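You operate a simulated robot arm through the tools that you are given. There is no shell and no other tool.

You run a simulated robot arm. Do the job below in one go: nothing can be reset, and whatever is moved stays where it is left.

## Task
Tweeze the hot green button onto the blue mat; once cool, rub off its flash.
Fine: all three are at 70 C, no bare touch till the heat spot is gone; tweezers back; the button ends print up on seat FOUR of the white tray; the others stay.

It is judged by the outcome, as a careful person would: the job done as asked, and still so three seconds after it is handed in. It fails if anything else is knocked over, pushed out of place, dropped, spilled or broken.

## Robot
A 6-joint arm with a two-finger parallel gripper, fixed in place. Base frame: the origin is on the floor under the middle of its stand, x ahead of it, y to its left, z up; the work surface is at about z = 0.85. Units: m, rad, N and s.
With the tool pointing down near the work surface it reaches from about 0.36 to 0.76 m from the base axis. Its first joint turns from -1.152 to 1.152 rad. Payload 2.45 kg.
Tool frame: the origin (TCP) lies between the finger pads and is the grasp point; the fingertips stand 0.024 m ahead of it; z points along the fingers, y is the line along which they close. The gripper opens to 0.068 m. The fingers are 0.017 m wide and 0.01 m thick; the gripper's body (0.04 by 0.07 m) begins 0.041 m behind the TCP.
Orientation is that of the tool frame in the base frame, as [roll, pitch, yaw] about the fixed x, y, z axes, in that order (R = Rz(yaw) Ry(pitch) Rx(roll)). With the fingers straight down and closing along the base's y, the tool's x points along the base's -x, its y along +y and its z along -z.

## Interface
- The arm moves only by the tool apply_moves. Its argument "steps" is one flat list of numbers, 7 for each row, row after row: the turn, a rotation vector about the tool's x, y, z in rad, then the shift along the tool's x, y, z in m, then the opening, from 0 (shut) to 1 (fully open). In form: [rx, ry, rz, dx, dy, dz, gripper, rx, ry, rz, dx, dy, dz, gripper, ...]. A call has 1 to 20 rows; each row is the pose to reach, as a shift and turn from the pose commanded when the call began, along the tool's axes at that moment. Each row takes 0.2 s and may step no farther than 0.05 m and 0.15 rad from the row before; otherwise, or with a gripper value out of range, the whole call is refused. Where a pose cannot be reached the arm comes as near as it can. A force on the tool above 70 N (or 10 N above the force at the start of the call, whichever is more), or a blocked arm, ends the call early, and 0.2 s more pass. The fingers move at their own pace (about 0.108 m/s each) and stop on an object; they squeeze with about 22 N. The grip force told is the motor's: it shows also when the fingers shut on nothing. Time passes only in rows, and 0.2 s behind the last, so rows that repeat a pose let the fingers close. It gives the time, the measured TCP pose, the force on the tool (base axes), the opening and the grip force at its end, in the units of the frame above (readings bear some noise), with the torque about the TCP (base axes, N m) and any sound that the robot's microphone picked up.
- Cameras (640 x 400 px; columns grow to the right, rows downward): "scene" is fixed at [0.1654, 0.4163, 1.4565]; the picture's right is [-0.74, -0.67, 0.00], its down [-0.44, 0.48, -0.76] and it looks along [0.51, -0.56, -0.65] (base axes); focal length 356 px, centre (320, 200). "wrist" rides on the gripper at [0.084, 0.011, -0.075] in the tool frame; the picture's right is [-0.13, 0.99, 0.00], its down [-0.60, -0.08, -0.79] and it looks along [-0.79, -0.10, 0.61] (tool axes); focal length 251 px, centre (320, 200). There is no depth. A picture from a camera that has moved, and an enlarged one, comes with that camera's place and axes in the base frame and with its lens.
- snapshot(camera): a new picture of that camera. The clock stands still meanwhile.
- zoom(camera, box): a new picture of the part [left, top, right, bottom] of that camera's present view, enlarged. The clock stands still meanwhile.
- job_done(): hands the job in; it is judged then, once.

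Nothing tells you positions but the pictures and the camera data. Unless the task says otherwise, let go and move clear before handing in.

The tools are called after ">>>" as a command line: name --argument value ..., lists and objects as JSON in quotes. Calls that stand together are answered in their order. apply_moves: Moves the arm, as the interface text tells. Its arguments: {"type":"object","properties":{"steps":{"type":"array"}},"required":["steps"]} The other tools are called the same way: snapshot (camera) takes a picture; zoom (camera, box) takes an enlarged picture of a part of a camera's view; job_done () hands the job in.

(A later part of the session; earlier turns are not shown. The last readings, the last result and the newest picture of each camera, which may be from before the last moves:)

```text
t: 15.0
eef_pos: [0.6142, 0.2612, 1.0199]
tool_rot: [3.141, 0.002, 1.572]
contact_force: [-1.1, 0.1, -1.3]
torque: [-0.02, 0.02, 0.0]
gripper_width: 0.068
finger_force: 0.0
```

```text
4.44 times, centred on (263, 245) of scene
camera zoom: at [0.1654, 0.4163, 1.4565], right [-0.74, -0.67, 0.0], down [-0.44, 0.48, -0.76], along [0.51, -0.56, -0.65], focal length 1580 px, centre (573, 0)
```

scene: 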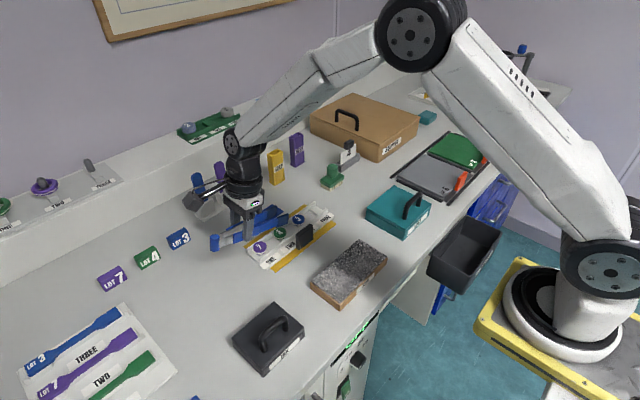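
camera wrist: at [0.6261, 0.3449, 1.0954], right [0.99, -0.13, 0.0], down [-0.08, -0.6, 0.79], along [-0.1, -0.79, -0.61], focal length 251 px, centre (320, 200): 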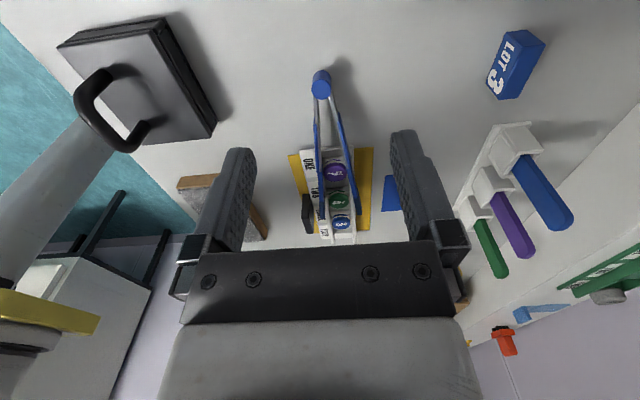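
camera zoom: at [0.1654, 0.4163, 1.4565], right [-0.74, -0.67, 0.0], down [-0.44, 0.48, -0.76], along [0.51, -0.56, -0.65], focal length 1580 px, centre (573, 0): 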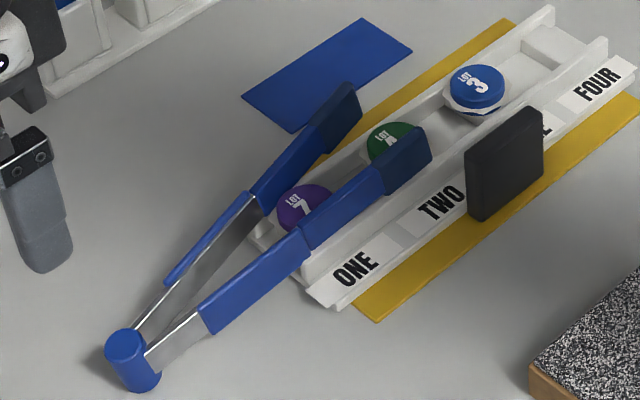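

Hinge is at about (0.612, 0.2235) on the table. The tweezers pitch up about 11° towards the tray, with tips near (0.617, 0.06). I'll come down with the tool tilted to match, a bit nearer the hinge.

>>> apply_moves --steps '[0, -0.047, -0.007, -0.0182, -0.0004, 0.018, 1, 0, -0.095, -0.015, -0.0364, -0.0007, 0.036, 1, 0, -0.142, -0.022, -0.0545, -0.001, 0.0541, 1, 0, -0.19, -0.03, -0.0727, -0.0014, 0.0721, 1, 0, -0.19, -0.03, -0.0765, -0.0014, 0.092, 0.9, 0, -0.19, -0.03, -0.0765, -0.0014, 0.092, 0.8]'

>>> snapshot --camera "wrist"

>>> zoom --camera "scene" --box '[190, 180, 318, 280]'

```text
t: 16.4
eef_pos: [0.6145, 0.1826, 0.9283]
tool_rot: [-3.14, 0.191, 1.6]
contact_force: [0.5, -1.0, -0.3]
torque: [0.03, 0.01, 0.0]
gripper_width: 0.0545
finger_force: 0.0
```

```text
taken
camera wrist: at [0.6233, 0.2799, 0.9867], right [0.99, -0.1, 0.02], down [-0.06, -0.45, 0.89], along [-0.08, -0.89, -0.45], focal length 251 px, centre (320, 200)
```

wrist: 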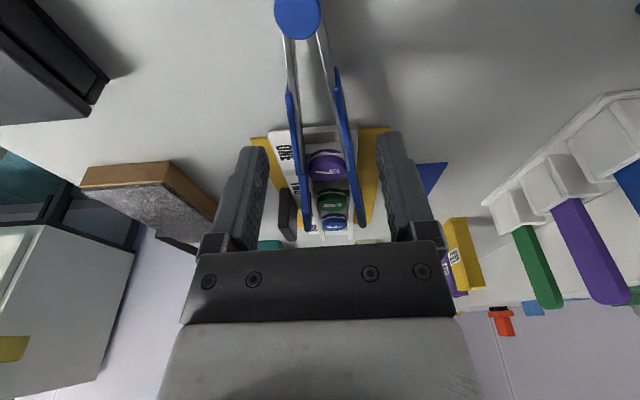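

```text
4.00 times, centred on (254, 230) of scene
camera zoom: at [0.1655, 0.4163, 1.4565], right [-0.74, -0.67, 0.0], down [-0.44, 0.48, -0.76], along [0.51, -0.56, -0.65], focal length 1422 px, centre (584, 80)
```

zoom: 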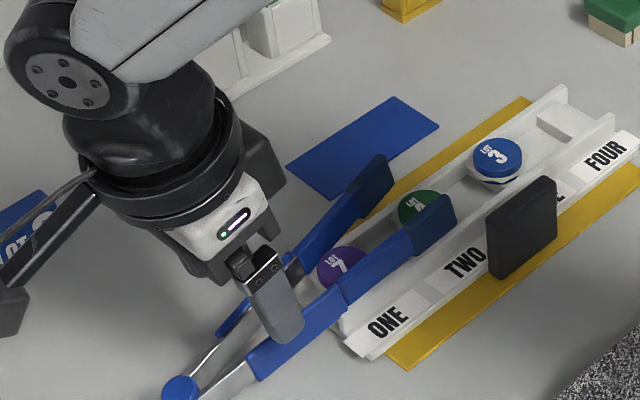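

>>> apply_moves --steps '[0, 0, 0, 0, 0, 0.02, 0.8, 0, 0, 0, 0, 0, 0.0396, 0.7, 0, 0, 0, 0, 0, 0.0396, 0.55, 0, 0, 0, 0, 0, 0.0396, 0.55]'

>>> snapshot --camera "wrist"

>>> zoom --camera "scene" --box '[190, 190, 318, 290]'

```text
t: 17.4
eef_pos: [0.6124, 0.1772, 0.8881]
tool_rot: [-3.139, 0.189, 1.6]
contact_force: [0.0, 0.4, -0.7]
torque: [-0.05, -0.01, -0.02]
gripper_width: 0.0373
finger_force: 0.0
```

```text
taken
camera wrist: at [0.6219, 0.2732, 0.9476], right [0.99, -0.1, 0.02], down [-0.06, -0.45, 0.89], along [-0.08, -0.89, -0.45], focal length 251 px, centre (320, 200)
```

wrist: 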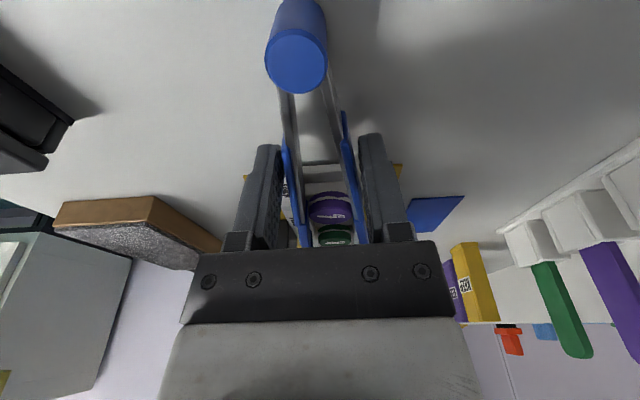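

```text
4.00 times, centred on (254, 240) of scene
camera zoom: at [0.1654, 0.4163, 1.4565], right [-0.74, -0.67, 0.0], down [-0.44, 0.48, -0.76], along [0.51, -0.56, -0.65], focal length 1422 px, centre (584, 40)
```

zoom: 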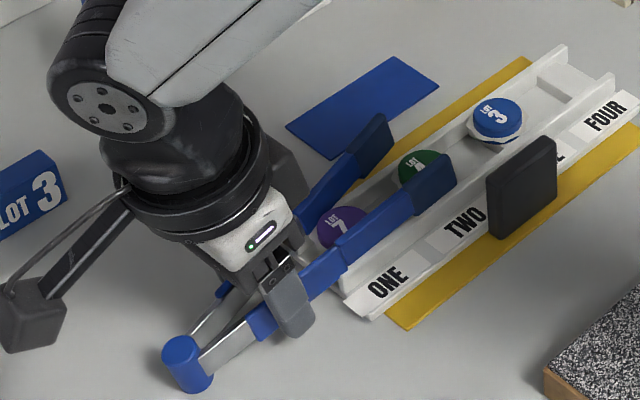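

The arms straddle the purple button, so squeezing here could pinch it. I'll check how much room there is before closing.

>>> zoom --camera "wrist" --box '[270, 150, 390, 250]'

>>> zoom --camera "scene" --box '[240, 210, 312, 255]'

```text
4.00 times, centred on (330, 200) of wrist
camera zoom: at [0.6219, 0.2732, 0.9476], right [0.99, -0.1, 0.02], down [-0.06, -0.45, 0.89], along [-0.08, -0.89, -0.45], focal length 1006 px, centre (280, 200)
```

zoom: 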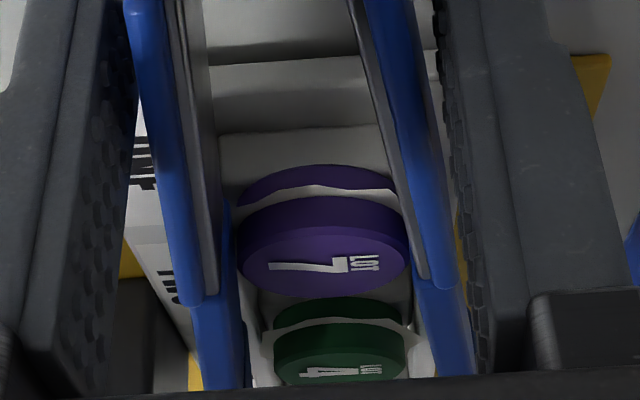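

```text
8.89 times, centred on (276, 232) of scene
camera zoom: at [0.1654, 0.4163, 1.4565], right [-0.74, -0.67, 0.0], down [-0.44, 0.48, -0.76], along [0.51, -0.56, -0.65], focal length 3161 px, centre (711, -89)
```

zoom: 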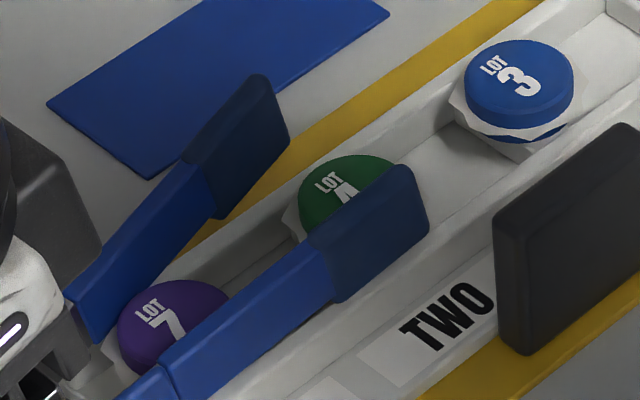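

The purple button nearly fills the gap, so I won't squeeze the arms here. I'll lift off, grip the hinge barrel instead (which doesn't close the arms) and raise the tweezers off the tray that way.

>>> apply_moves --steps '[0, 0, 0, 0, 0, 0, 0.8, 0, 0, 0, 0, 0, -0.02, 0.9, 0, 0, 0, 0, 0, -0.042, 0.9, 0, 0, 0, 0.028, 0.0001, -0.0423, 0.9, 0, 0, 0, 0.0568, 0.0003, -0.0423, 0.8, 0, 0, 0, 0.0568, 0.0003, -0.0423, 0.8]'

>>> snapshot --camera "wrist"

>>> zoom --camera "scene" --box '[170, 190, 298, 290]'

```text
t: 18.8
eef_pos: [0.6123, 0.2428, 0.9227]
tool_rot: [-3.139, 0.19, 1.6]
contact_force: [-0.4, -0.7, 0.2]
torque: [-0.02, -0.01, 0.0]
gripper_width: 0.0542
finger_force: 0.1
```

```text
taken
camera wrist: at [0.6209, 0.3392, 0.9811], right [0.99, -0.1, 0.02], down [-0.06, -0.45, 0.89], along [-0.08, -0.89, -0.45], focal length 251 px, centre (320, 200)
```

wrist: 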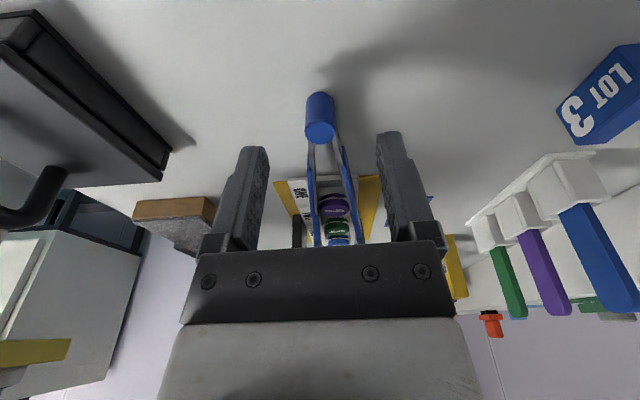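

```text
4.00 times, centred on (234, 240) of scene
camera zoom: at [0.1654, 0.4163, 1.4565], right [-0.74, -0.67, 0.0], down [-0.44, 0.48, -0.76], along [0.51, -0.56, -0.65], focal length 1422 px, centre (664, 40)
```

zoom: 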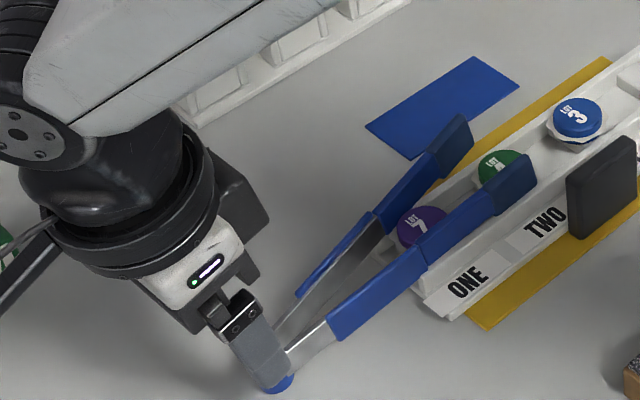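

>>> apply_moves --steps '[0, 0, 0, -0.0008, 0, 0.02, 0.7, 0, 0, 0, -0.0015, 0, 0.035, 0.55, 0, 0, 0, -0.0015, 0, 0.042, 0.45, 0, 0, 0, -0.0015, 0, 0.042, 0.4]'

>>> snapshot --camera "wrist"

>>> zoom --camera "scene" --box '[170, 200, 298, 300]'

```text
t: 19.8
eef_pos: [0.6132, 0.2311, 0.8799]
tool_rot: [-3.138, 0.19, 1.601]
contact_force: [-0.4, 0.2, -0.1]
torque: [-0.01, 0.0, 0.0]
gripper_width: 0.0271
finger_force: 0.0
```

```text
taken
camera wrist: at [0.6217, 0.3281, 0.9391], right [0.99, -0.1, 0.02], down [-0.06, -0.45, 0.89], along [-0.08, -0.89, -0.45], focal length 251 px, centre (320, 200)
```

wrist: 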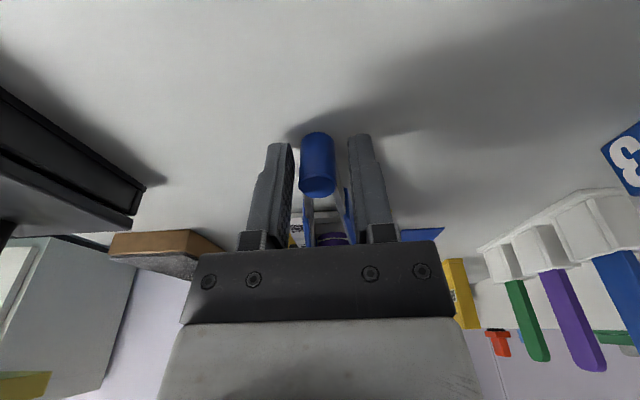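

```text
4.00 times, centred on (234, 250) of scene
camera zoom: at [0.1655, 0.4163, 1.4565], right [-0.74, -0.67, 0.0], down [-0.44, 0.48, -0.76], along [0.51, -0.56, -0.65], focal length 1422 px, centre (664, 0)
```

zoom: 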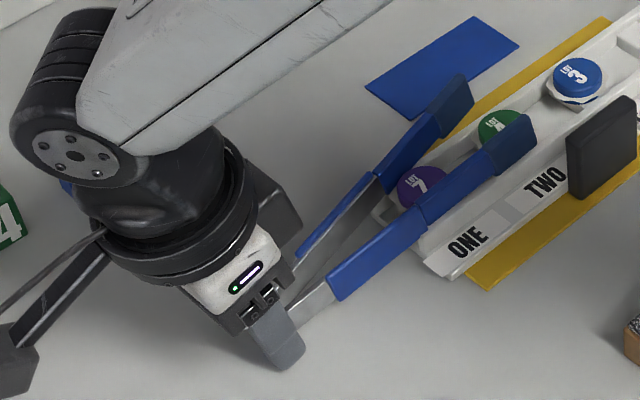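

The hinge barrel sits centred between the fingers. Closing firmly on it.

>>> apply_moves --steps '[0, 0, 0, 0, 0, 0, 0.25, 0, 0, 0, 0, 0, 0, 0.1, 0, 0, 0, 0, 0, 0, 0, 0, 0, 0, 0, 0, 0, 0]'

>>> zoom --camera "scene" --box '[170, 200, 298, 300]'

>>> zoom --camera "wrist" --box '[260, 120, 390, 250]'

```text
t: 20.8
eef_pos: [0.6119, 0.2315, 0.8791]
tool_rot: [-3.14, 0.19, 1.6]
contact_force: [-0.6, 0.7, 0.0]
torque: [0.03, 0.01, 0.01]
gripper_width: 0.0171
finger_force: 21.9
```

```text
4.00 times, centred on (234, 250) of scene
camera zoom: at [0.1654, 0.4163, 1.4565], right [-0.74, -0.67, 0.0], down [-0.44, 0.48, -0.76], along [0.51, -0.56, -0.65], focal length 1422 px, centre (664, 0)
```

zoom: 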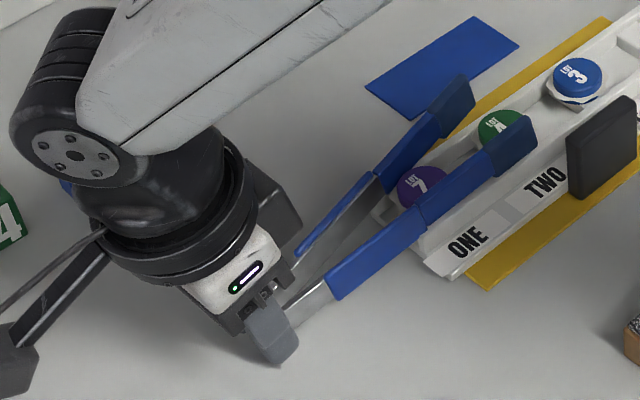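

```text
3.08 times, centred on (325, 185) of wrist
camera zoom: at [0.6216, 0.3281, 0.9393], right [0.99, -0.1, 0.02], down [-0.06, -0.45, 0.89], along [-0.08, -0.89, -0.45], focal length 774 px, centre (305, 246)
```

zoom: 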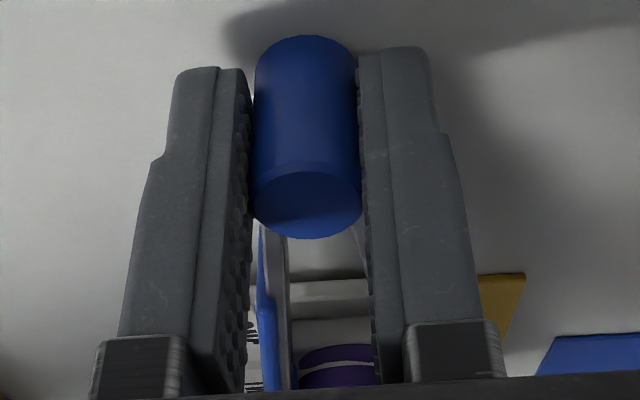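

>>> apply_moves --steps '[0, 0, 0, -0.0009, 0, -0.0049, 0, 0, 0, 0, -0.0023, 0, -0.0118, 0, 0, 0, 0, -0.0038, 0, -0.0196, 0, 0, 0, 0, -0.0057, 0, -0.0295, 0, 0, 0, 0, -0.0057, 0, -0.0295, 0]'

>>> zoom --camera "scene" --box '[170, 180, 298, 280]'

>>> snapshot --camera "wrist"

```text
t: 22.0
eef_pos: [0.6128, 0.2318, 0.9099]
tool_rot: [-3.138, 0.19, 1.601]
contact_force: [-0.1, 0.5, -1.1]
torque: [0.09, -0.01, 0.01]
gripper_width: 0.0169
finger_force: 21.6
```

```text
4.00 times, centred on (234, 230) of scene
camera zoom: at [0.1655, 0.4163, 1.4565], right [-0.74, -0.67, 0.0], down [-0.44, 0.48, -0.76], along [0.51, -0.56, -0.65], focal length 1422 px, centre (664, 80)
```

zoom: 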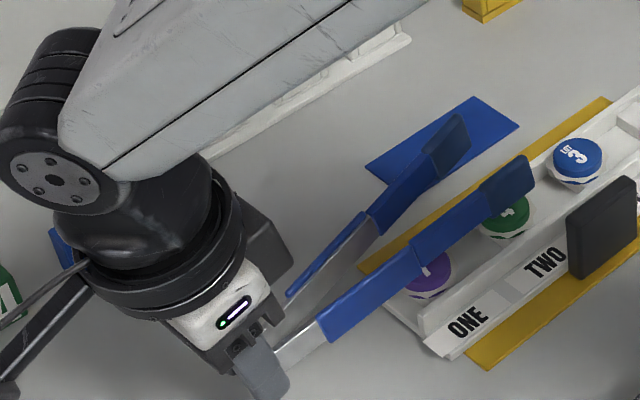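

```text
taken
camera wrist: at [0.622, 0.3273, 0.9689], right [0.99, -0.1, 0.02], down [-0.06, -0.45, 0.89], along [-0.08, -0.89, -0.45], focal length 251 px, centre (320, 200)
```

wrist: 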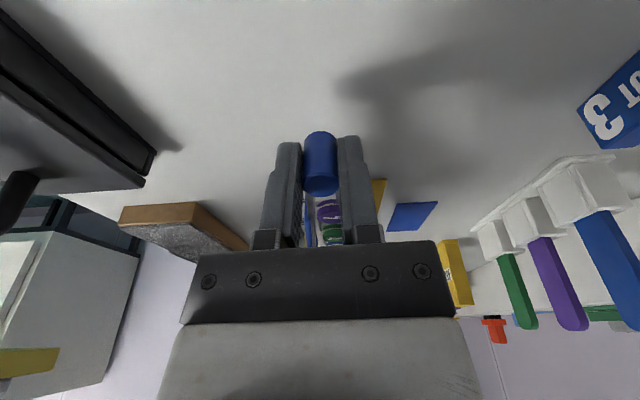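

The tweezers came off the tray cleanly. They weigh about 1.1 N, so a part-squeeze needs about 3 N to hold them. I'll carry them back to their starting place and set them down level.

>>> apply_moves --steps '[0, 0.02, 0.003, 0.005, 0, -0.015, 0, 0, 0.06, 0.009, 0.025, 0.0004, -0.026, 0, 0, 0.1, 0.016, 0.048, 0.0008, -0.036, 0, 0, 0.15, 0.023, 0.072, 0.0011, -0.046, 0, 0, 0.19, 0.03, 0.0933, 0.0015, -0.0536, 0, 0, 0.19, 0.03, 0.0933, 0.0015, -0.0536, 0]'

>>> snapshot --camera "wrist"

>>> zoom --camera "scene" --box '[110, 180, 270, 305]'

>>> zoom --camera "scene" --box '[245, 200, 325, 250]'

```text
t: 23.4
eef_pos: [0.6126, 0.3346, 0.9474]
tool_rot: [3.141, -0.001, 1.57]
contact_force: [-0.2, 0.8, -1.3]
torque: [0.1, 0.0, -0.01]
gripper_width: 0.017
finger_force: 22.0
```

```text
taken
camera wrist: at [0.6239, 0.4174, 1.0223], right [0.99, -0.13, 0.0], down [-0.08, -0.6, 0.79], along [-0.1, -0.79, -0.61], focal length 251 px, centre (320, 200)
```

wrist: 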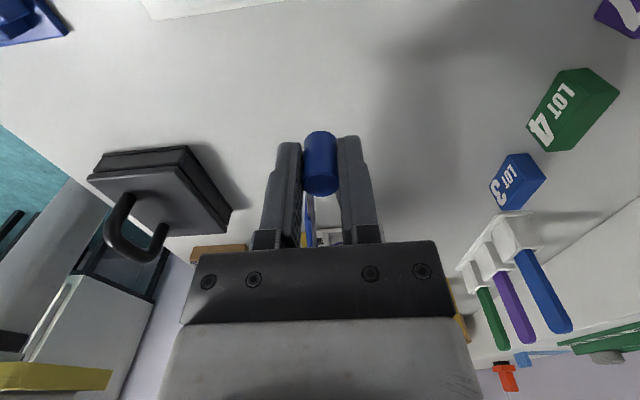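

```text
3.20 times, centred on (190, 242) of scene
camera zoom: at [0.1655, 0.4163, 1.4565], right [-0.74, -0.67, 0.0], down [-0.44, 0.48, -0.76], along [0.51, -0.56, -0.65], focal length 1138 px, centre (736, 64)
```

zoom: 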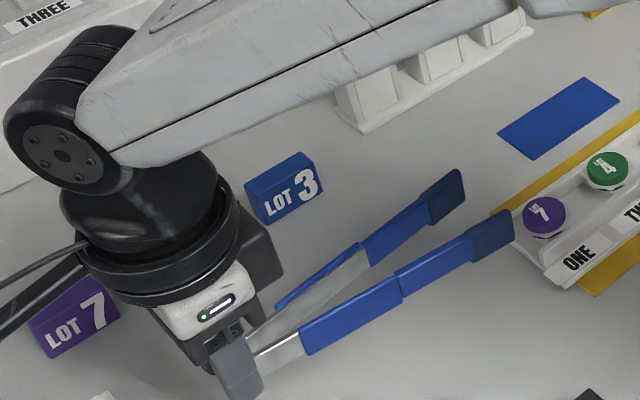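

```text
8.00 times, centred on (285, 225) of scene
camera zoom: at [0.1655, 0.4163, 1.4565], right [-0.74, -0.67, 0.0], down [-0.44, 0.48, -0.76], along [0.51, -0.56, -0.65], focal length 2845 px, centre (600, 0)
```

zoom: 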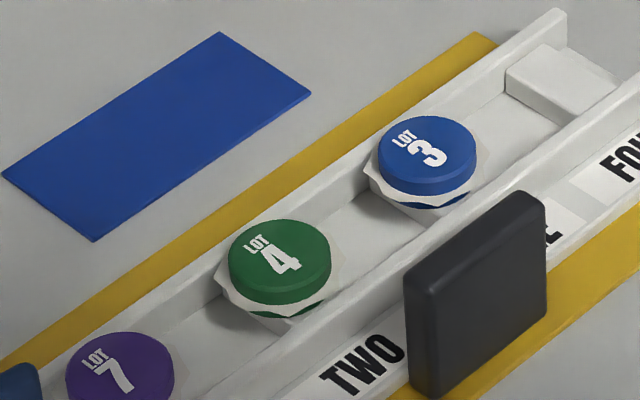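

The tray and its buttons are exactly as before. Now I'll lower the tweezers onto the table at their starting place.

>>> apply_moves --steps '[0, 0, 0, 0, -0.001, 0.02, 0, 0, 0, 0, 0, -0.0015, 0.04, 0, 0, 0, 0, 0, -0.0015, 0.055, 0, 0, 0, 0, 0, -0.0015, 0.062, 0, 0, 0, 0, 0, -0.0015, 0.065, 0, 0, 0, 0, 0, -0.0015, 0.065, 0]'

>>> zoom --camera "scene" --box '[130, 230, 258, 330]'

```text
t: 24.8
eef_pos: [0.6094, 0.333, 0.8812]
tool_rot: [3.141, 0.001, 1.571]
contact_force: [-0.3, -0.3, 4.3]
torque: [-0.17, 0.06, 0.0]
gripper_width: 0.0172
finger_force: 21.9
```

```text
4.00 times, centred on (194, 280) of scene
camera zoom: at [0.1654, 0.4162, 1.4565], right [-0.74, -0.67, 0.0], down [-0.44, 0.48, -0.76], along [0.51, -0.56, -0.65], focal length 1422 px, centre (824, -120)
```

zoom: 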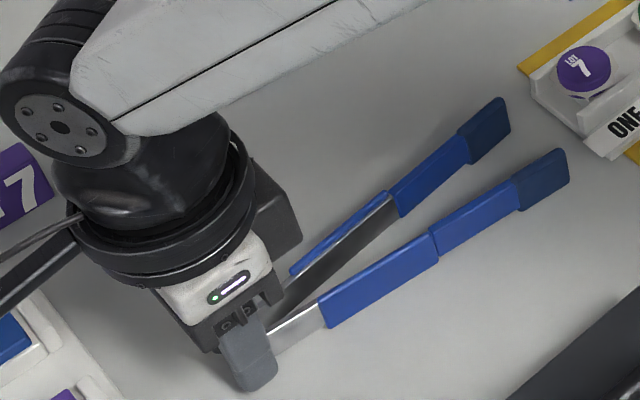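

Contact with the table is felt. I'll release, rise and look.

>>> apply_moves --steps '[0, 0, 0, 0, 0, 0, 0.3, 0, 0, 0, 0, 0, 0, 0.5, 0, 0, 0, 0, 0, -0.01, 0.6, 0, 0, 0, 0, 0, -0.04, 0.8, 0, 0, 0, 0, 0, -0.08, 1, 0, 0, 0, -0.01, 0, -0.12, 1, 0, 0, 0, -0.02, 0, -0.12, 1]'

>>> snapshot --camera "wrist"

>>> zoom --camera "wrist" --box '[260, 20, 390, 130]'

>>> zoom --camera "scene" --box '[160, 245, 272, 330]'

```text
t: 26.4
eef_pos: [0.6108, 0.3126, 1.0011]
tool_rot: [3.141, 0.001, 1.572]
contact_force: [-0.6, -0.6, -0.5]
torque: [0.01, -0.02, -0.01]
gripper_width: 0.068
finger_force: 0.0
```

```text
taken
camera wrist: at [0.6226, 0.3953, 1.078], right [0.99, -0.13, 0.0], down [-0.08, -0.6, 0.79], along [-0.1, -0.79, -0.61], focal length 251 px, centre (320, 200)
```

wrist: 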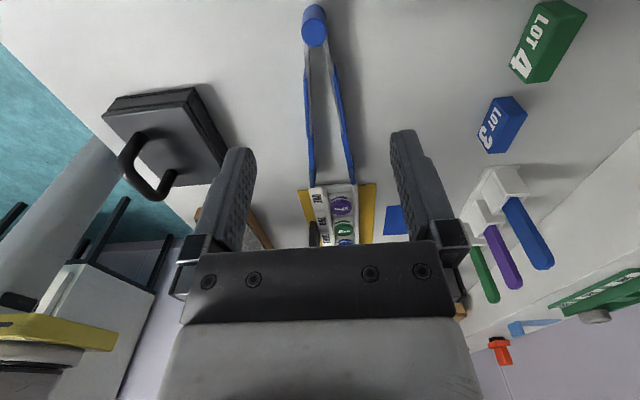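

```text
3.64 times, centred on (325, 75) of wrist
camera zoom: at [0.6226, 0.3953, 1.078], right [0.99, -0.13, 0.0], down [-0.08, -0.6, 0.79], along [-0.1, -0.79, -0.61], focal length 914 px, centre (302, 654)
```

zoom: 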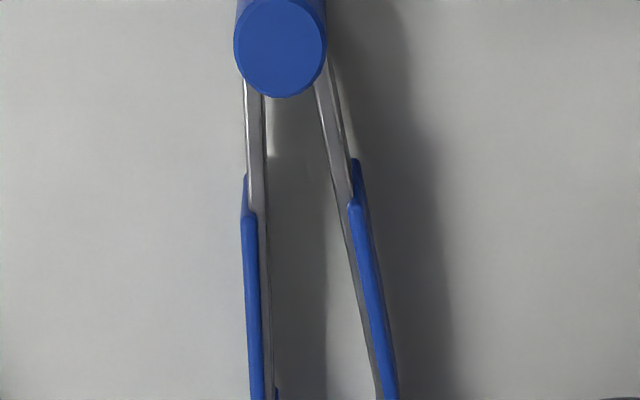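

```text
4.71 times, centred on (216, 288) of scene
camera zoom: at [0.1654, 0.4163, 1.4565], right [-0.74, -0.67, 0.0], down [-0.44, 0.48, -0.76], along [0.51, -0.56, -0.65], focal length 1673 px, centre (809, -212)
```

zoom: 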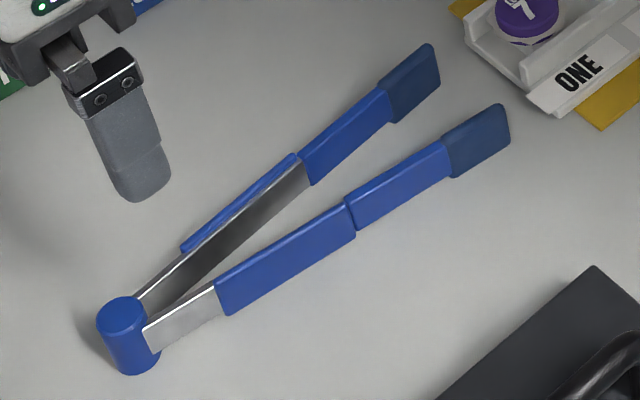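

The tweezers are back within a millimetre or two of where they started. I'll regrip near their balance point, then test at 4 mm height how far I can loosen before they slip.

>>> apply_moves --steps '[0, 0, 0, -0.0228, -0.0007, 0.03, 1, 0, 0, 0, -0.0456, -0.0014, 0.065, 1, 0, 0, 0, -0.0456, -0.0014, 0.1, 0.9, 0, 0, 0, -0.0456, -0.0014, 0.1222, 0.8, 0, 0, 0, -0.0456, -0.0014, 0.1222, 0.55, 0, 0, 0, -0.0456, -0.0014, 0.1222, 0.45, 0, 0, 0, -0.0456, -0.0014, 0.1222, 0.38, 0, 0, 0, -0.0456, -0.0014, 0.1222, 0.34, 0, 0, 0, -0.0456, -0.0014, 0.1222, 0.34]'

>>> snapshot --camera "wrist"

>>> zoom --camera "scene" --box '[140, 230, 268, 330]'

```text
t: 28.4
eef_pos: [0.6082, 0.2659, 0.8778]
tool_rot: [-3.14, 0.0, 1.57]
contact_force: [0.3, 0.4, 0.5]
torque: [0.0, -0.02, -0.01]
gripper_width: 0.0256
finger_force: 2.6
```

```text
taken
camera wrist: at [0.62, 0.3502, 0.9533], right [0.99, -0.13, 0.0], down [-0.08, -0.6, 0.79], along [-0.1, -0.79, -0.61], focal length 251 px, centre (320, 200)
```

wrist: 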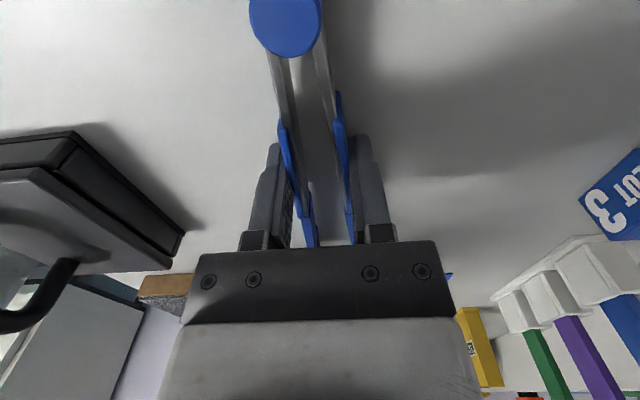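

```text
4.00 times, centred on (204, 280) of scene
camera zoom: at [0.1655, 0.4163, 1.4565], right [-0.74, -0.67, 0.0], down [-0.44, 0.48, -0.76], along [0.51, -0.56, -0.65], focal length 1422 px, centre (784, -120)
```

zoom: 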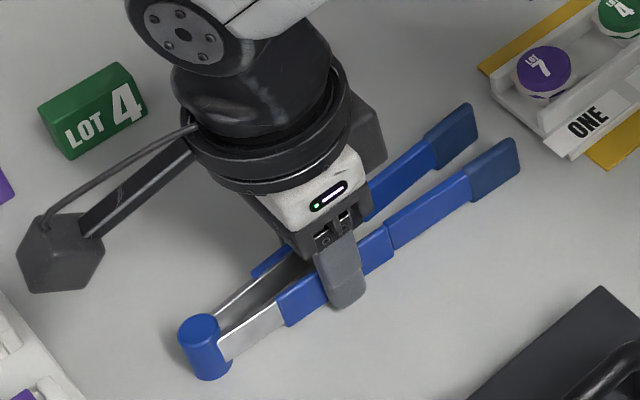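

>>> apply_moves --steps '[0, 0, 0, 0, 0, -0.003, 0.34, 0, 0, 0, 0, 0, -0.006, 0.34, 0, 0, 0, 0, 0, -0.006, 0.35, 0, 0, 0, 0, 0, -0.006, 0.36, 0, 0, 0, 0, 0, -0.006, 0.37, 0, 0, 0, 0, 0, -0.006, 0.37]'

>>> zoom --camera "scene" --box '[140, 230, 268, 330]'

```text
t: 29.8
eef_pos: [0.6081, 0.2673, 0.882]
tool_rot: [3.141, 0.0, 1.571]
contact_force: [-0.1, -0.1, -0.3]
torque: [0.02, -0.03, 0.01]
gripper_width: 0.0274
finger_force: 2.7
```

```text
4.00 times, centred on (204, 280) of scene
camera zoom: at [0.1655, 0.4163, 1.4565], right [-0.74, -0.67, 0.0], down [-0.44, 0.48, -0.76], along [0.51, -0.56, -0.65], focal length 1422 px, centre (784, -120)
```

zoom: 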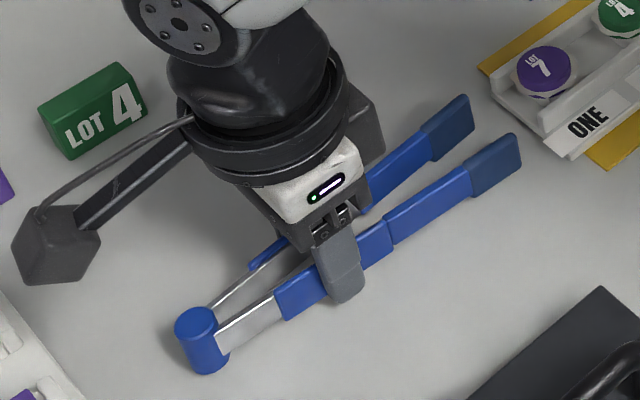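

>>> apply_moves --steps '[0, 0, 0, 0, 0, 0, 0.375, 0, 0, 0, 0, 0, 0, 0.38, 0, 0, 0, 0, 0, 0, 0.385, 0, 0, 0, 0, 0, 0, 0.39, 0, 0, 0, 0, 0, 0, 0.39]'

>>> zoom --camera "scene" --box '[140, 230, 268, 330]'

>>> snapshot --camera "wrist"

```text
t: 31.0
eef_pos: [0.6081, 0.2669, 0.8844]
tool_rot: [-3.141, 0.0, 1.571]
contact_force: [-0.3, 0.0, 0.1]
torque: [0.02, 0.04, -0.02]
gripper_width: 0.0282
finger_force: 2.6
```

```text
4.00 times, centred on (204, 280) of scene
camera zoom: at [0.1655, 0.4163, 1.4565], right [-0.74, -0.67, 0.0], down [-0.44, 0.48, -0.76], along [0.51, -0.56, -0.65], focal length 1422 px, centre (784, -120)
```

zoom: 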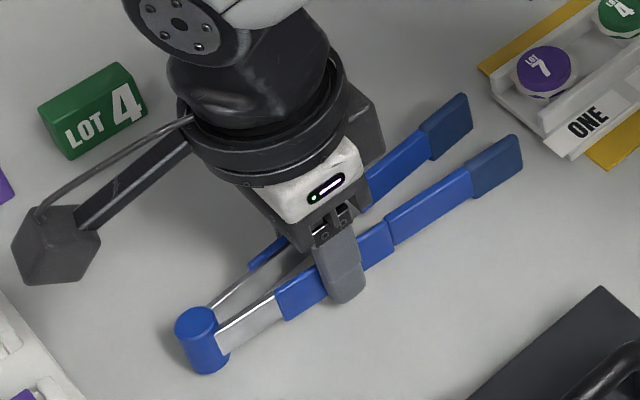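

```text
taken
camera wrist: at [0.6193, 0.3504, 0.9596], right [0.99, -0.13, 0.0], down [-0.08, -0.6, 0.79], along [-0.1, -0.79, -0.61], focal length 251 px, centre (320, 200)
```

wrist: 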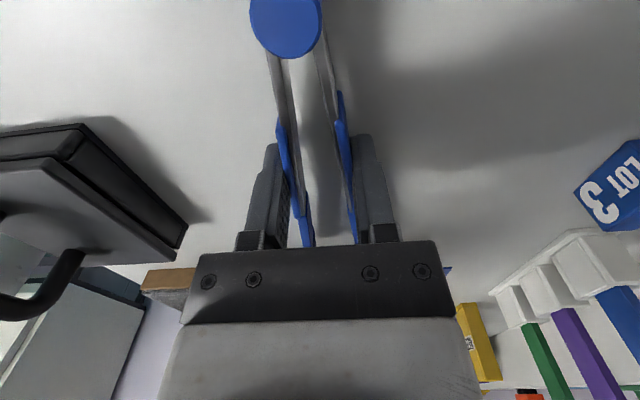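

>>> apply_moves --steps '[0, 0, 0, 0, 0, 0, 0.395, 0, 0, 0, 0, 0, 0, 0.4, 0, 0, 0, 0, 0, 0, 0.405, 0, 0, 0, 0, 0, 0, 0.41, 0, 0, 0, 0, 0, 0, 0.41]'

>>> zoom --camera "scene" --box '[140, 230, 268, 330]'

```text
t: 32.2
eef_pos: [0.6075, 0.266, 0.8821]
tool_rot: [-3.141, 0.0, 1.572]
contact_force: [0.3, -0.3, 0.3]
torque: [0.0, -0.03, 0.0]
gripper_width: 0.0292
finger_force: 2.5
```

```text
4.00 times, centred on (204, 280) of scene
camera zoom: at [0.1655, 0.4163, 1.4565], right [-0.74, -0.67, 0.0], down [-0.44, 0.48, -0.76], along [0.51, -0.56, -0.65], focal length 1422 px, centre (784, -120)
```

zoom: 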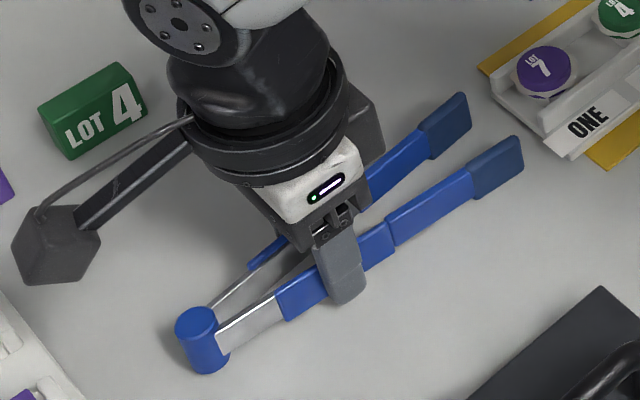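

>>> apply_moves --steps '[0, 0, 0, 0, 0, 0, 0.415, 0, 0, 0, 0, 0, 0, 0.42, 0, 0, 0, 0, 0, 0, 0.425, 0, 0, 0, 0, 0, 0, 0.43, 0, 0, 0, 0, 0, 0, 0.43]'

>>> zoom --camera "scene" --box '[140, 230, 268, 330]'

```text
t: 33.4
eef_pos: [0.6083, 0.2666, 0.8835]
tool_rot: [3.141, 0.001, 1.571]
contact_force: [-0.2, -0.4, 0.1]
torque: [0.03, -0.01, -0.01]
gripper_width: 0.0307
finger_force: 2.1
```

```text
4.00 times, centred on (204, 280) of scene
camera zoom: at [0.1655, 0.4163, 1.4565], right [-0.74, -0.67, 0.0], down [-0.44, 0.48, -0.76], along [0.51, -0.56, -0.65], focal length 1422 px, centre (784, -120)
```

zoom: 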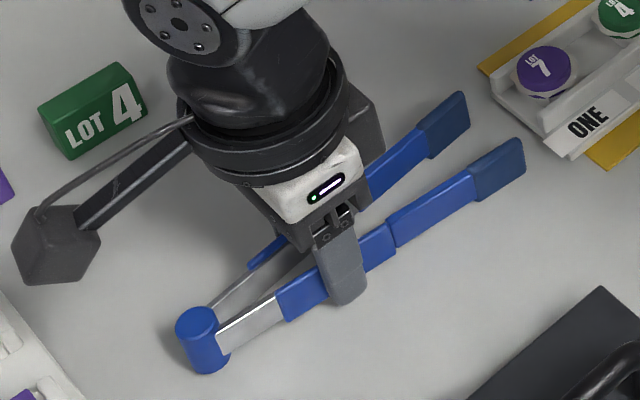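

>>> zoom --camera "scene" --box '[225, 248, 281, 283]'

>>> apply_moves --steps '[0, 0, 0, 0, 0, 0, 0.435, 0, 0, 0, 0, 0, 0, 0.44, 0, 0, 0, 0, 0, 0, 0.445, 0, 0, 0, 0, 0, 0, 0.445]'

>>> zoom --camera "scene" --box '[225, 248, 281, 283]'

>>> zoom --camera "scene" --box '[140, 230, 268, 330]'

```text
11.43 times, centred on (253, 266) of scene
camera zoom: at [0.1655, 0.4163, 1.4565], right [-0.74, -0.67, 0.0], down [-0.44, 0.48, -0.76], along [0.51, -0.56, -0.65], focal length 4064 px, centre (1086, -549)
```

zoom: 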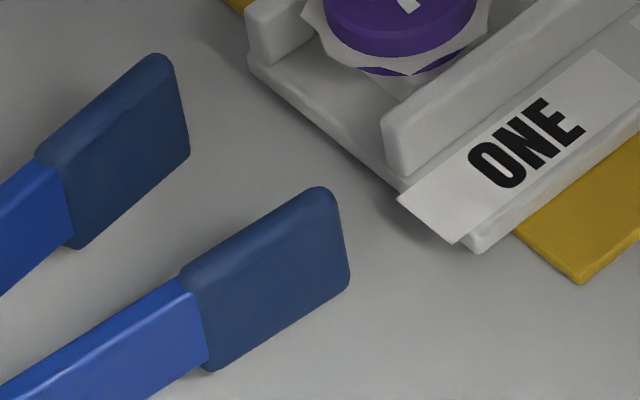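

```text
t: 34.4
eef_pos: [0.6079, 0.2664, 0.8836]
tool_rot: [-3.141, 0.0, 1.57]
contact_force: [-0.4, -0.5, -0.5]
torque: [-0.02, -0.02, 0.01]
gripper_width: 0.0303
finger_force: 3.4
```

```text
11.43 times, centred on (253, 266) of scene
camera zoom: at [0.1655, 0.4163, 1.4565], right [-0.74, -0.67, 0.0], down [-0.44, 0.48, -0.76], along [0.51, -0.56, -0.65], focal length 4064 px, centre (1086, -549)
```

zoom: 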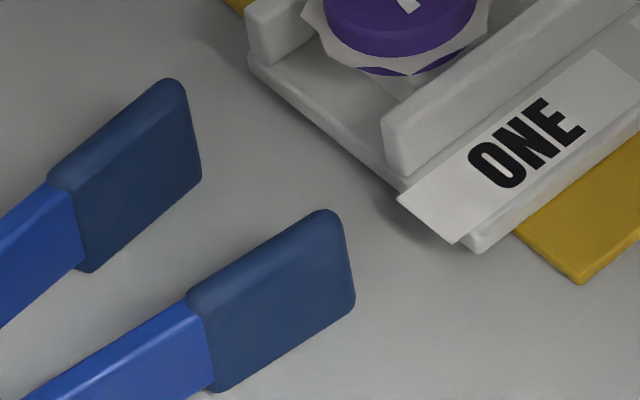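

```text
4.00 times, centred on (204, 280) of scene
camera zoom: at [0.1655, 0.4163, 1.4565], right [-0.74, -0.67, 0.0], down [-0.44, 0.48, -0.76], along [0.51, -0.56, -0.65], focal length 1422 px, centre (784, -120)
```

zoom: 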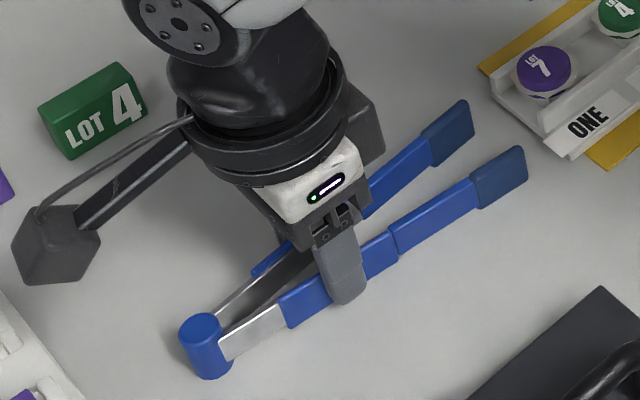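

It slipped only past a width of about 0.031 m, and just settled back onto the table. A width of about 0.027 m already gives a tip gap of roughly 0.032 m, enough for the 0.028 m cap. I'll regrip at that width and never loosen it in the air.

>>> apply_moves --steps '[0, 0, 0, 0, 0, 0, 0.55, 0, 0, 0, 0, 0, 0.003, 0.6, 0, 0, 0, 0, 0, 0.006, 0.6, 0, 0, 0, 0, 0, 0.006, 0.5, 0, 0, 0, 0, 0, 0.006, 0.43, 0, 0, 0, 0, 0, 0.006, 0.39, 0, 0, 0, 0, 0, 0.006, 0.37, 0, 0, 0, 0, 0, 0.006, 0.36, 0, 0, 0, 0, 0, 0.006, 0.36]'

>>> zoom --camera "scene" --box '[140, 230, 268, 330]'

>>> zoom --camera "scene" --box '[225, 248, 281, 283]'

>>> snapshot --camera "wrist"

```text
t: 36.4
eef_pos: [0.6087, 0.2657, 0.877]
tool_rot: [-3.141, 0.0, 1.571]
contact_force: [0.5, -0.3, -0.3]
torque: [-0.03, 0.02, 0.02]
gripper_width: 0.0259
finger_force: 4.2
```

```text
4.00 times, centred on (204, 280) of scene
camera zoom: at [0.1655, 0.4163, 1.4565], right [-0.74, -0.67, 0.0], down [-0.44, 0.48, -0.76], along [0.51, -0.56, -0.65], focal length 1422 px, centre (784, -120)
```

zoom: 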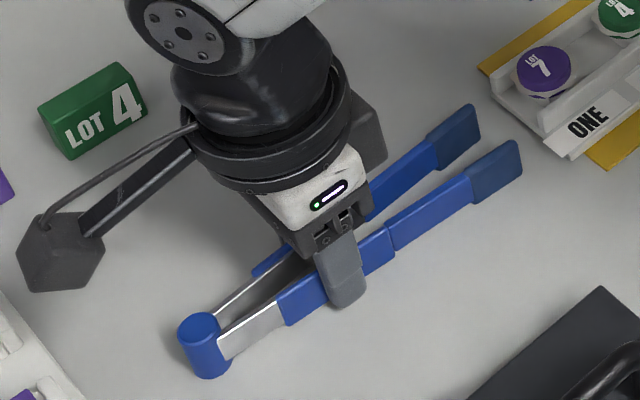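

```text
11.43 times, centred on (253, 266) of scene
camera zoom: at [0.1655, 0.4163, 1.4565], right [-0.74, -0.67, 0.0], down [-0.44, 0.48, -0.76], along [0.51, -0.56, -0.65], focal length 4064 px, centre (1086, -549)
```

zoom: 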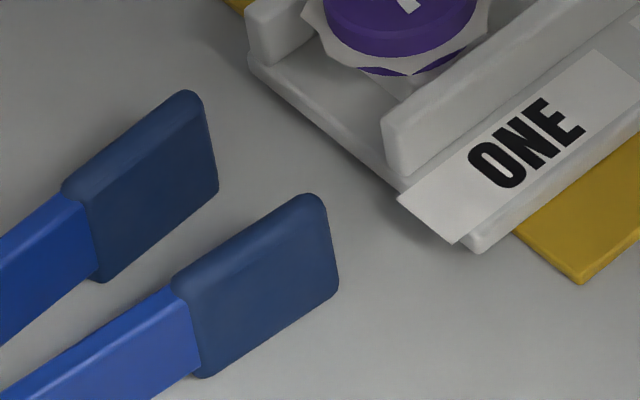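

```text
taken
camera wrist: at [0.6199, 0.35, 0.9538], right [0.99, -0.13, 0.0], down [-0.08, -0.6, 0.79], along [-0.1, -0.79, -0.61], focal length 251 px, centre (320, 200)
```

wrist: 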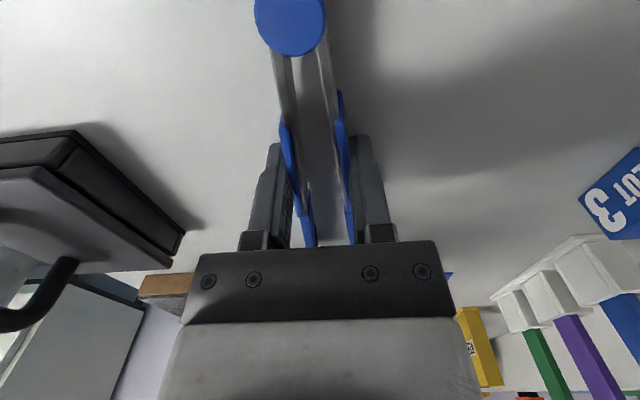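

>>> apply_moves --steps '[0, 0, 0, 0, 0, 0, 0.37, 0, 0, 0, 0, 0, 0, 0.38, 0, 0, 0, 0, 0, 0, 0.38, 0, 0, 0, 0, 0, 0, 0.38]'

>>> zoom --camera "scene" --box '[225, 248, 281, 283]'

```text
t: 37.4
eef_pos: [0.6088, 0.2671, 0.8776]
tool_rot: [-3.141, 0.0, 1.572]
contact_force: [-0.7, -0.7, 0.2]
torque: [0.0, 0.0, 0.0]
gripper_width: 0.0271
finger_force: 4.8
```

```text
11.43 times, centred on (253, 266) of scene
camera zoom: at [0.1655, 0.4163, 1.4565], right [-0.74, -0.67, 0.0], down [-0.44, 0.48, -0.76], along [0.51, -0.56, -0.65], focal length 4064 px, centre (1086, -549)
```

zoom: 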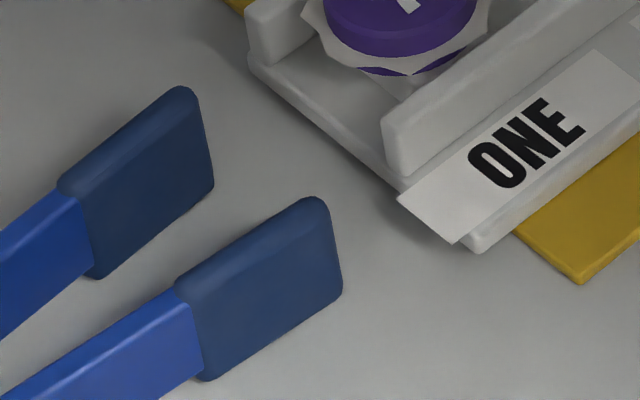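

>>> apply_moves --steps '[0, 0, 0, 0, 0, 0, 0.385, 0, 0, 0, 0, 0, 0, 0.39, 0, 0, 0, 0, 0, 0, 0.39, 0, 0, 0, 0, 0, -0.003, 0.39, 0, 0, 0, 0, 0, -0.007, 0.39, 0, 0, 0, 0, 0, -0.01, 0.39, 0, 0, 0, 0, 0, -0.01, 0.39]'

>>> zoom --camera "scene" --box '[225, 248, 281, 283]'

>>> zoom --camera "scene" --box '[140, 230, 268, 330]'

>>> snapshot --camera "wrist"

```text
t: 39.0
eef_pos: [0.6076, 0.2673, 0.8878]
tool_rot: [3.142, 0.001, 1.571]
contact_force: [-0.7, 0.9, -1.6]
torque: [0.02, 0.0, 0.0]
gripper_width: 0.0274
finger_force: 4.5
```

```text
11.43 times, centred on (253, 266) of scene
camera zoom: at [0.1655, 0.4163, 1.4565], right [-0.74, -0.67, 0.0], down [-0.44, 0.48, -0.76], along [0.51, -0.56, -0.65], focal length 4064 px, centre (1086, -549)
```

zoom: 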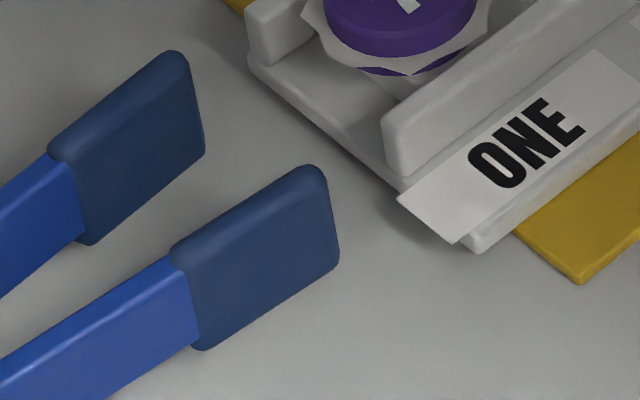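

```text
4.00 times, centred on (204, 280) of scene
camera zoom: at [0.1655, 0.4163, 1.4565], right [-0.74, -0.67, 0.0], down [-0.44, 0.48, -0.76], along [0.51, -0.56, -0.65], focal length 1422 px, centre (784, -120)
```

zoom: 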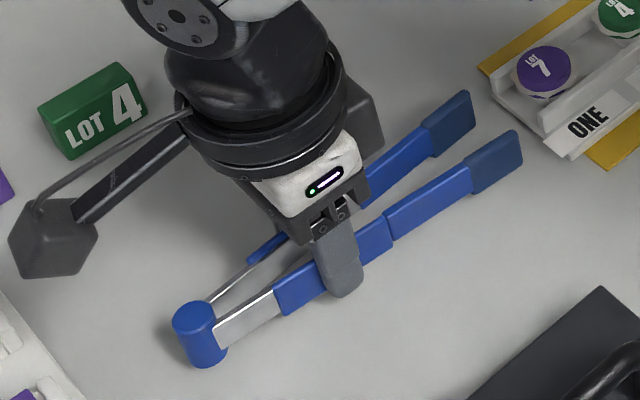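

```text
taken
camera wrist: at [0.6195, 0.3501, 0.9636], right [0.99, -0.13, 0.0], down [-0.08, -0.6, 0.79], along [-0.1, -0.79, -0.61], focal length 251 px, centre (320, 200)
```

wrist: 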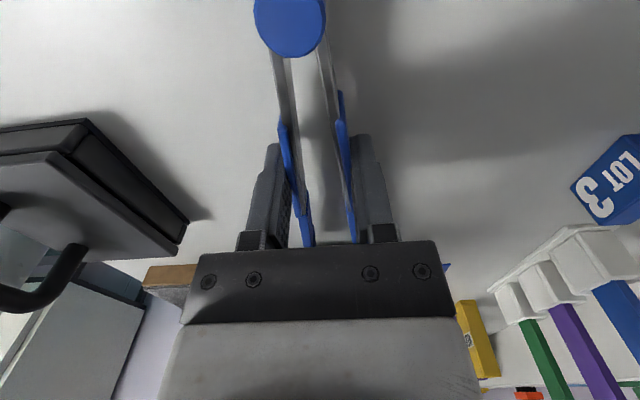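

They're held firmly (4.5 N) with a tip gap of about 0.032 m. The tips sit about 6 mm to +x of the tool axis, and I'll allow for that. Now I'll lift, tilt and carry to above the green button without loosening.

>>> apply_moves --steps '[0, 0, 0, 0, 0, -0.012, 0.39, 0, 0, 0, 0, 0, -0.03, 0.39, 0, 0, 0, 0, 0, -0.05, 0.39, 0, 0.02, 0, -0.005, 0.0003, -0.068, 0.39, 0, 0.05, 0, -0.02, 0.0005, -0.077, 0.39, 0, 0.09, 0, -0.042, 0.0008, -0.078, 0.39, 0, 0.13, 0, -0.065, 0.0011, -0.078, 0.39, 0, 0.17, 0, -0.087, 0.0014, -0.077, 0.39, 0, 0.2, 0, -0.104, 0.0017, -0.076, 0.39, 0, 0.22, 0, -0.115, 0.0017, -0.075, 0.39, 0, 0.22, 0, -0.115, 0.0017, -0.075, 0.39]'

>>> zoom --camera "scene" --box '[245, 200, 325, 250]'

>>> snapshot --camera "wrist"

>>> zoom --camera "scene" --box '[200, 160, 344, 250]'

```text
t: 41.4
eef_pos: [0.609, 0.1507, 0.963]
tool_rot: [-3.141, -0.22, 1.571]
contact_force: [-0.8, 0.3, -1.1]
torque: [0.04, -0.02, 0.01]
gripper_width: 0.0274
finger_force: 4.1
```

```text
8.00 times, centred on (285, 225) of scene
camera zoom: at [0.1655, 0.4163, 1.4565], right [-0.74, -0.67, 0.0], down [-0.44, 0.48, -0.76], along [0.51, -0.56, -0.65], focal length 2845 px, centre (600, 0)
```

zoom: 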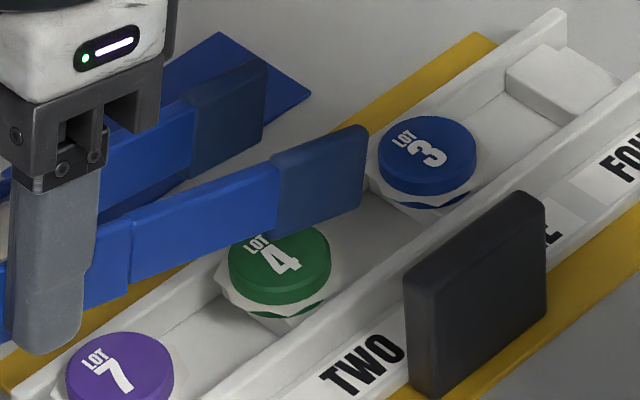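

```text
taken
camera wrist: at [0.6211, 0.2155, 1.0554], right [0.99, -0.13, -0.03], down [-0.08, -0.76, 0.64], along [-0.1, -0.63, -0.77], focal length 251 px, centre (320, 200)
```

wrist: 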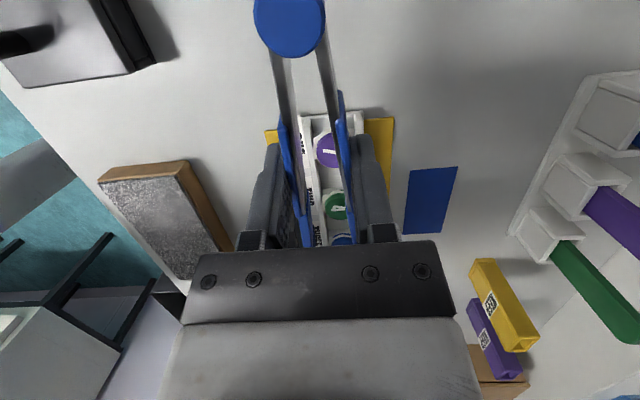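

```text
4.44 times, centred on (272, 205) of scene
camera zoom: at [0.1655, 0.4163, 1.4565], right [-0.74, -0.67, 0.0], down [-0.44, 0.48, -0.76], along [0.51, -0.56, -0.65], focal length 1580 px, centre (533, 178)
```

zoom: 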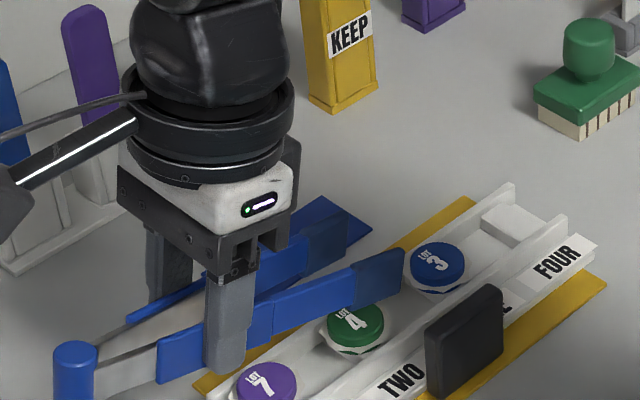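

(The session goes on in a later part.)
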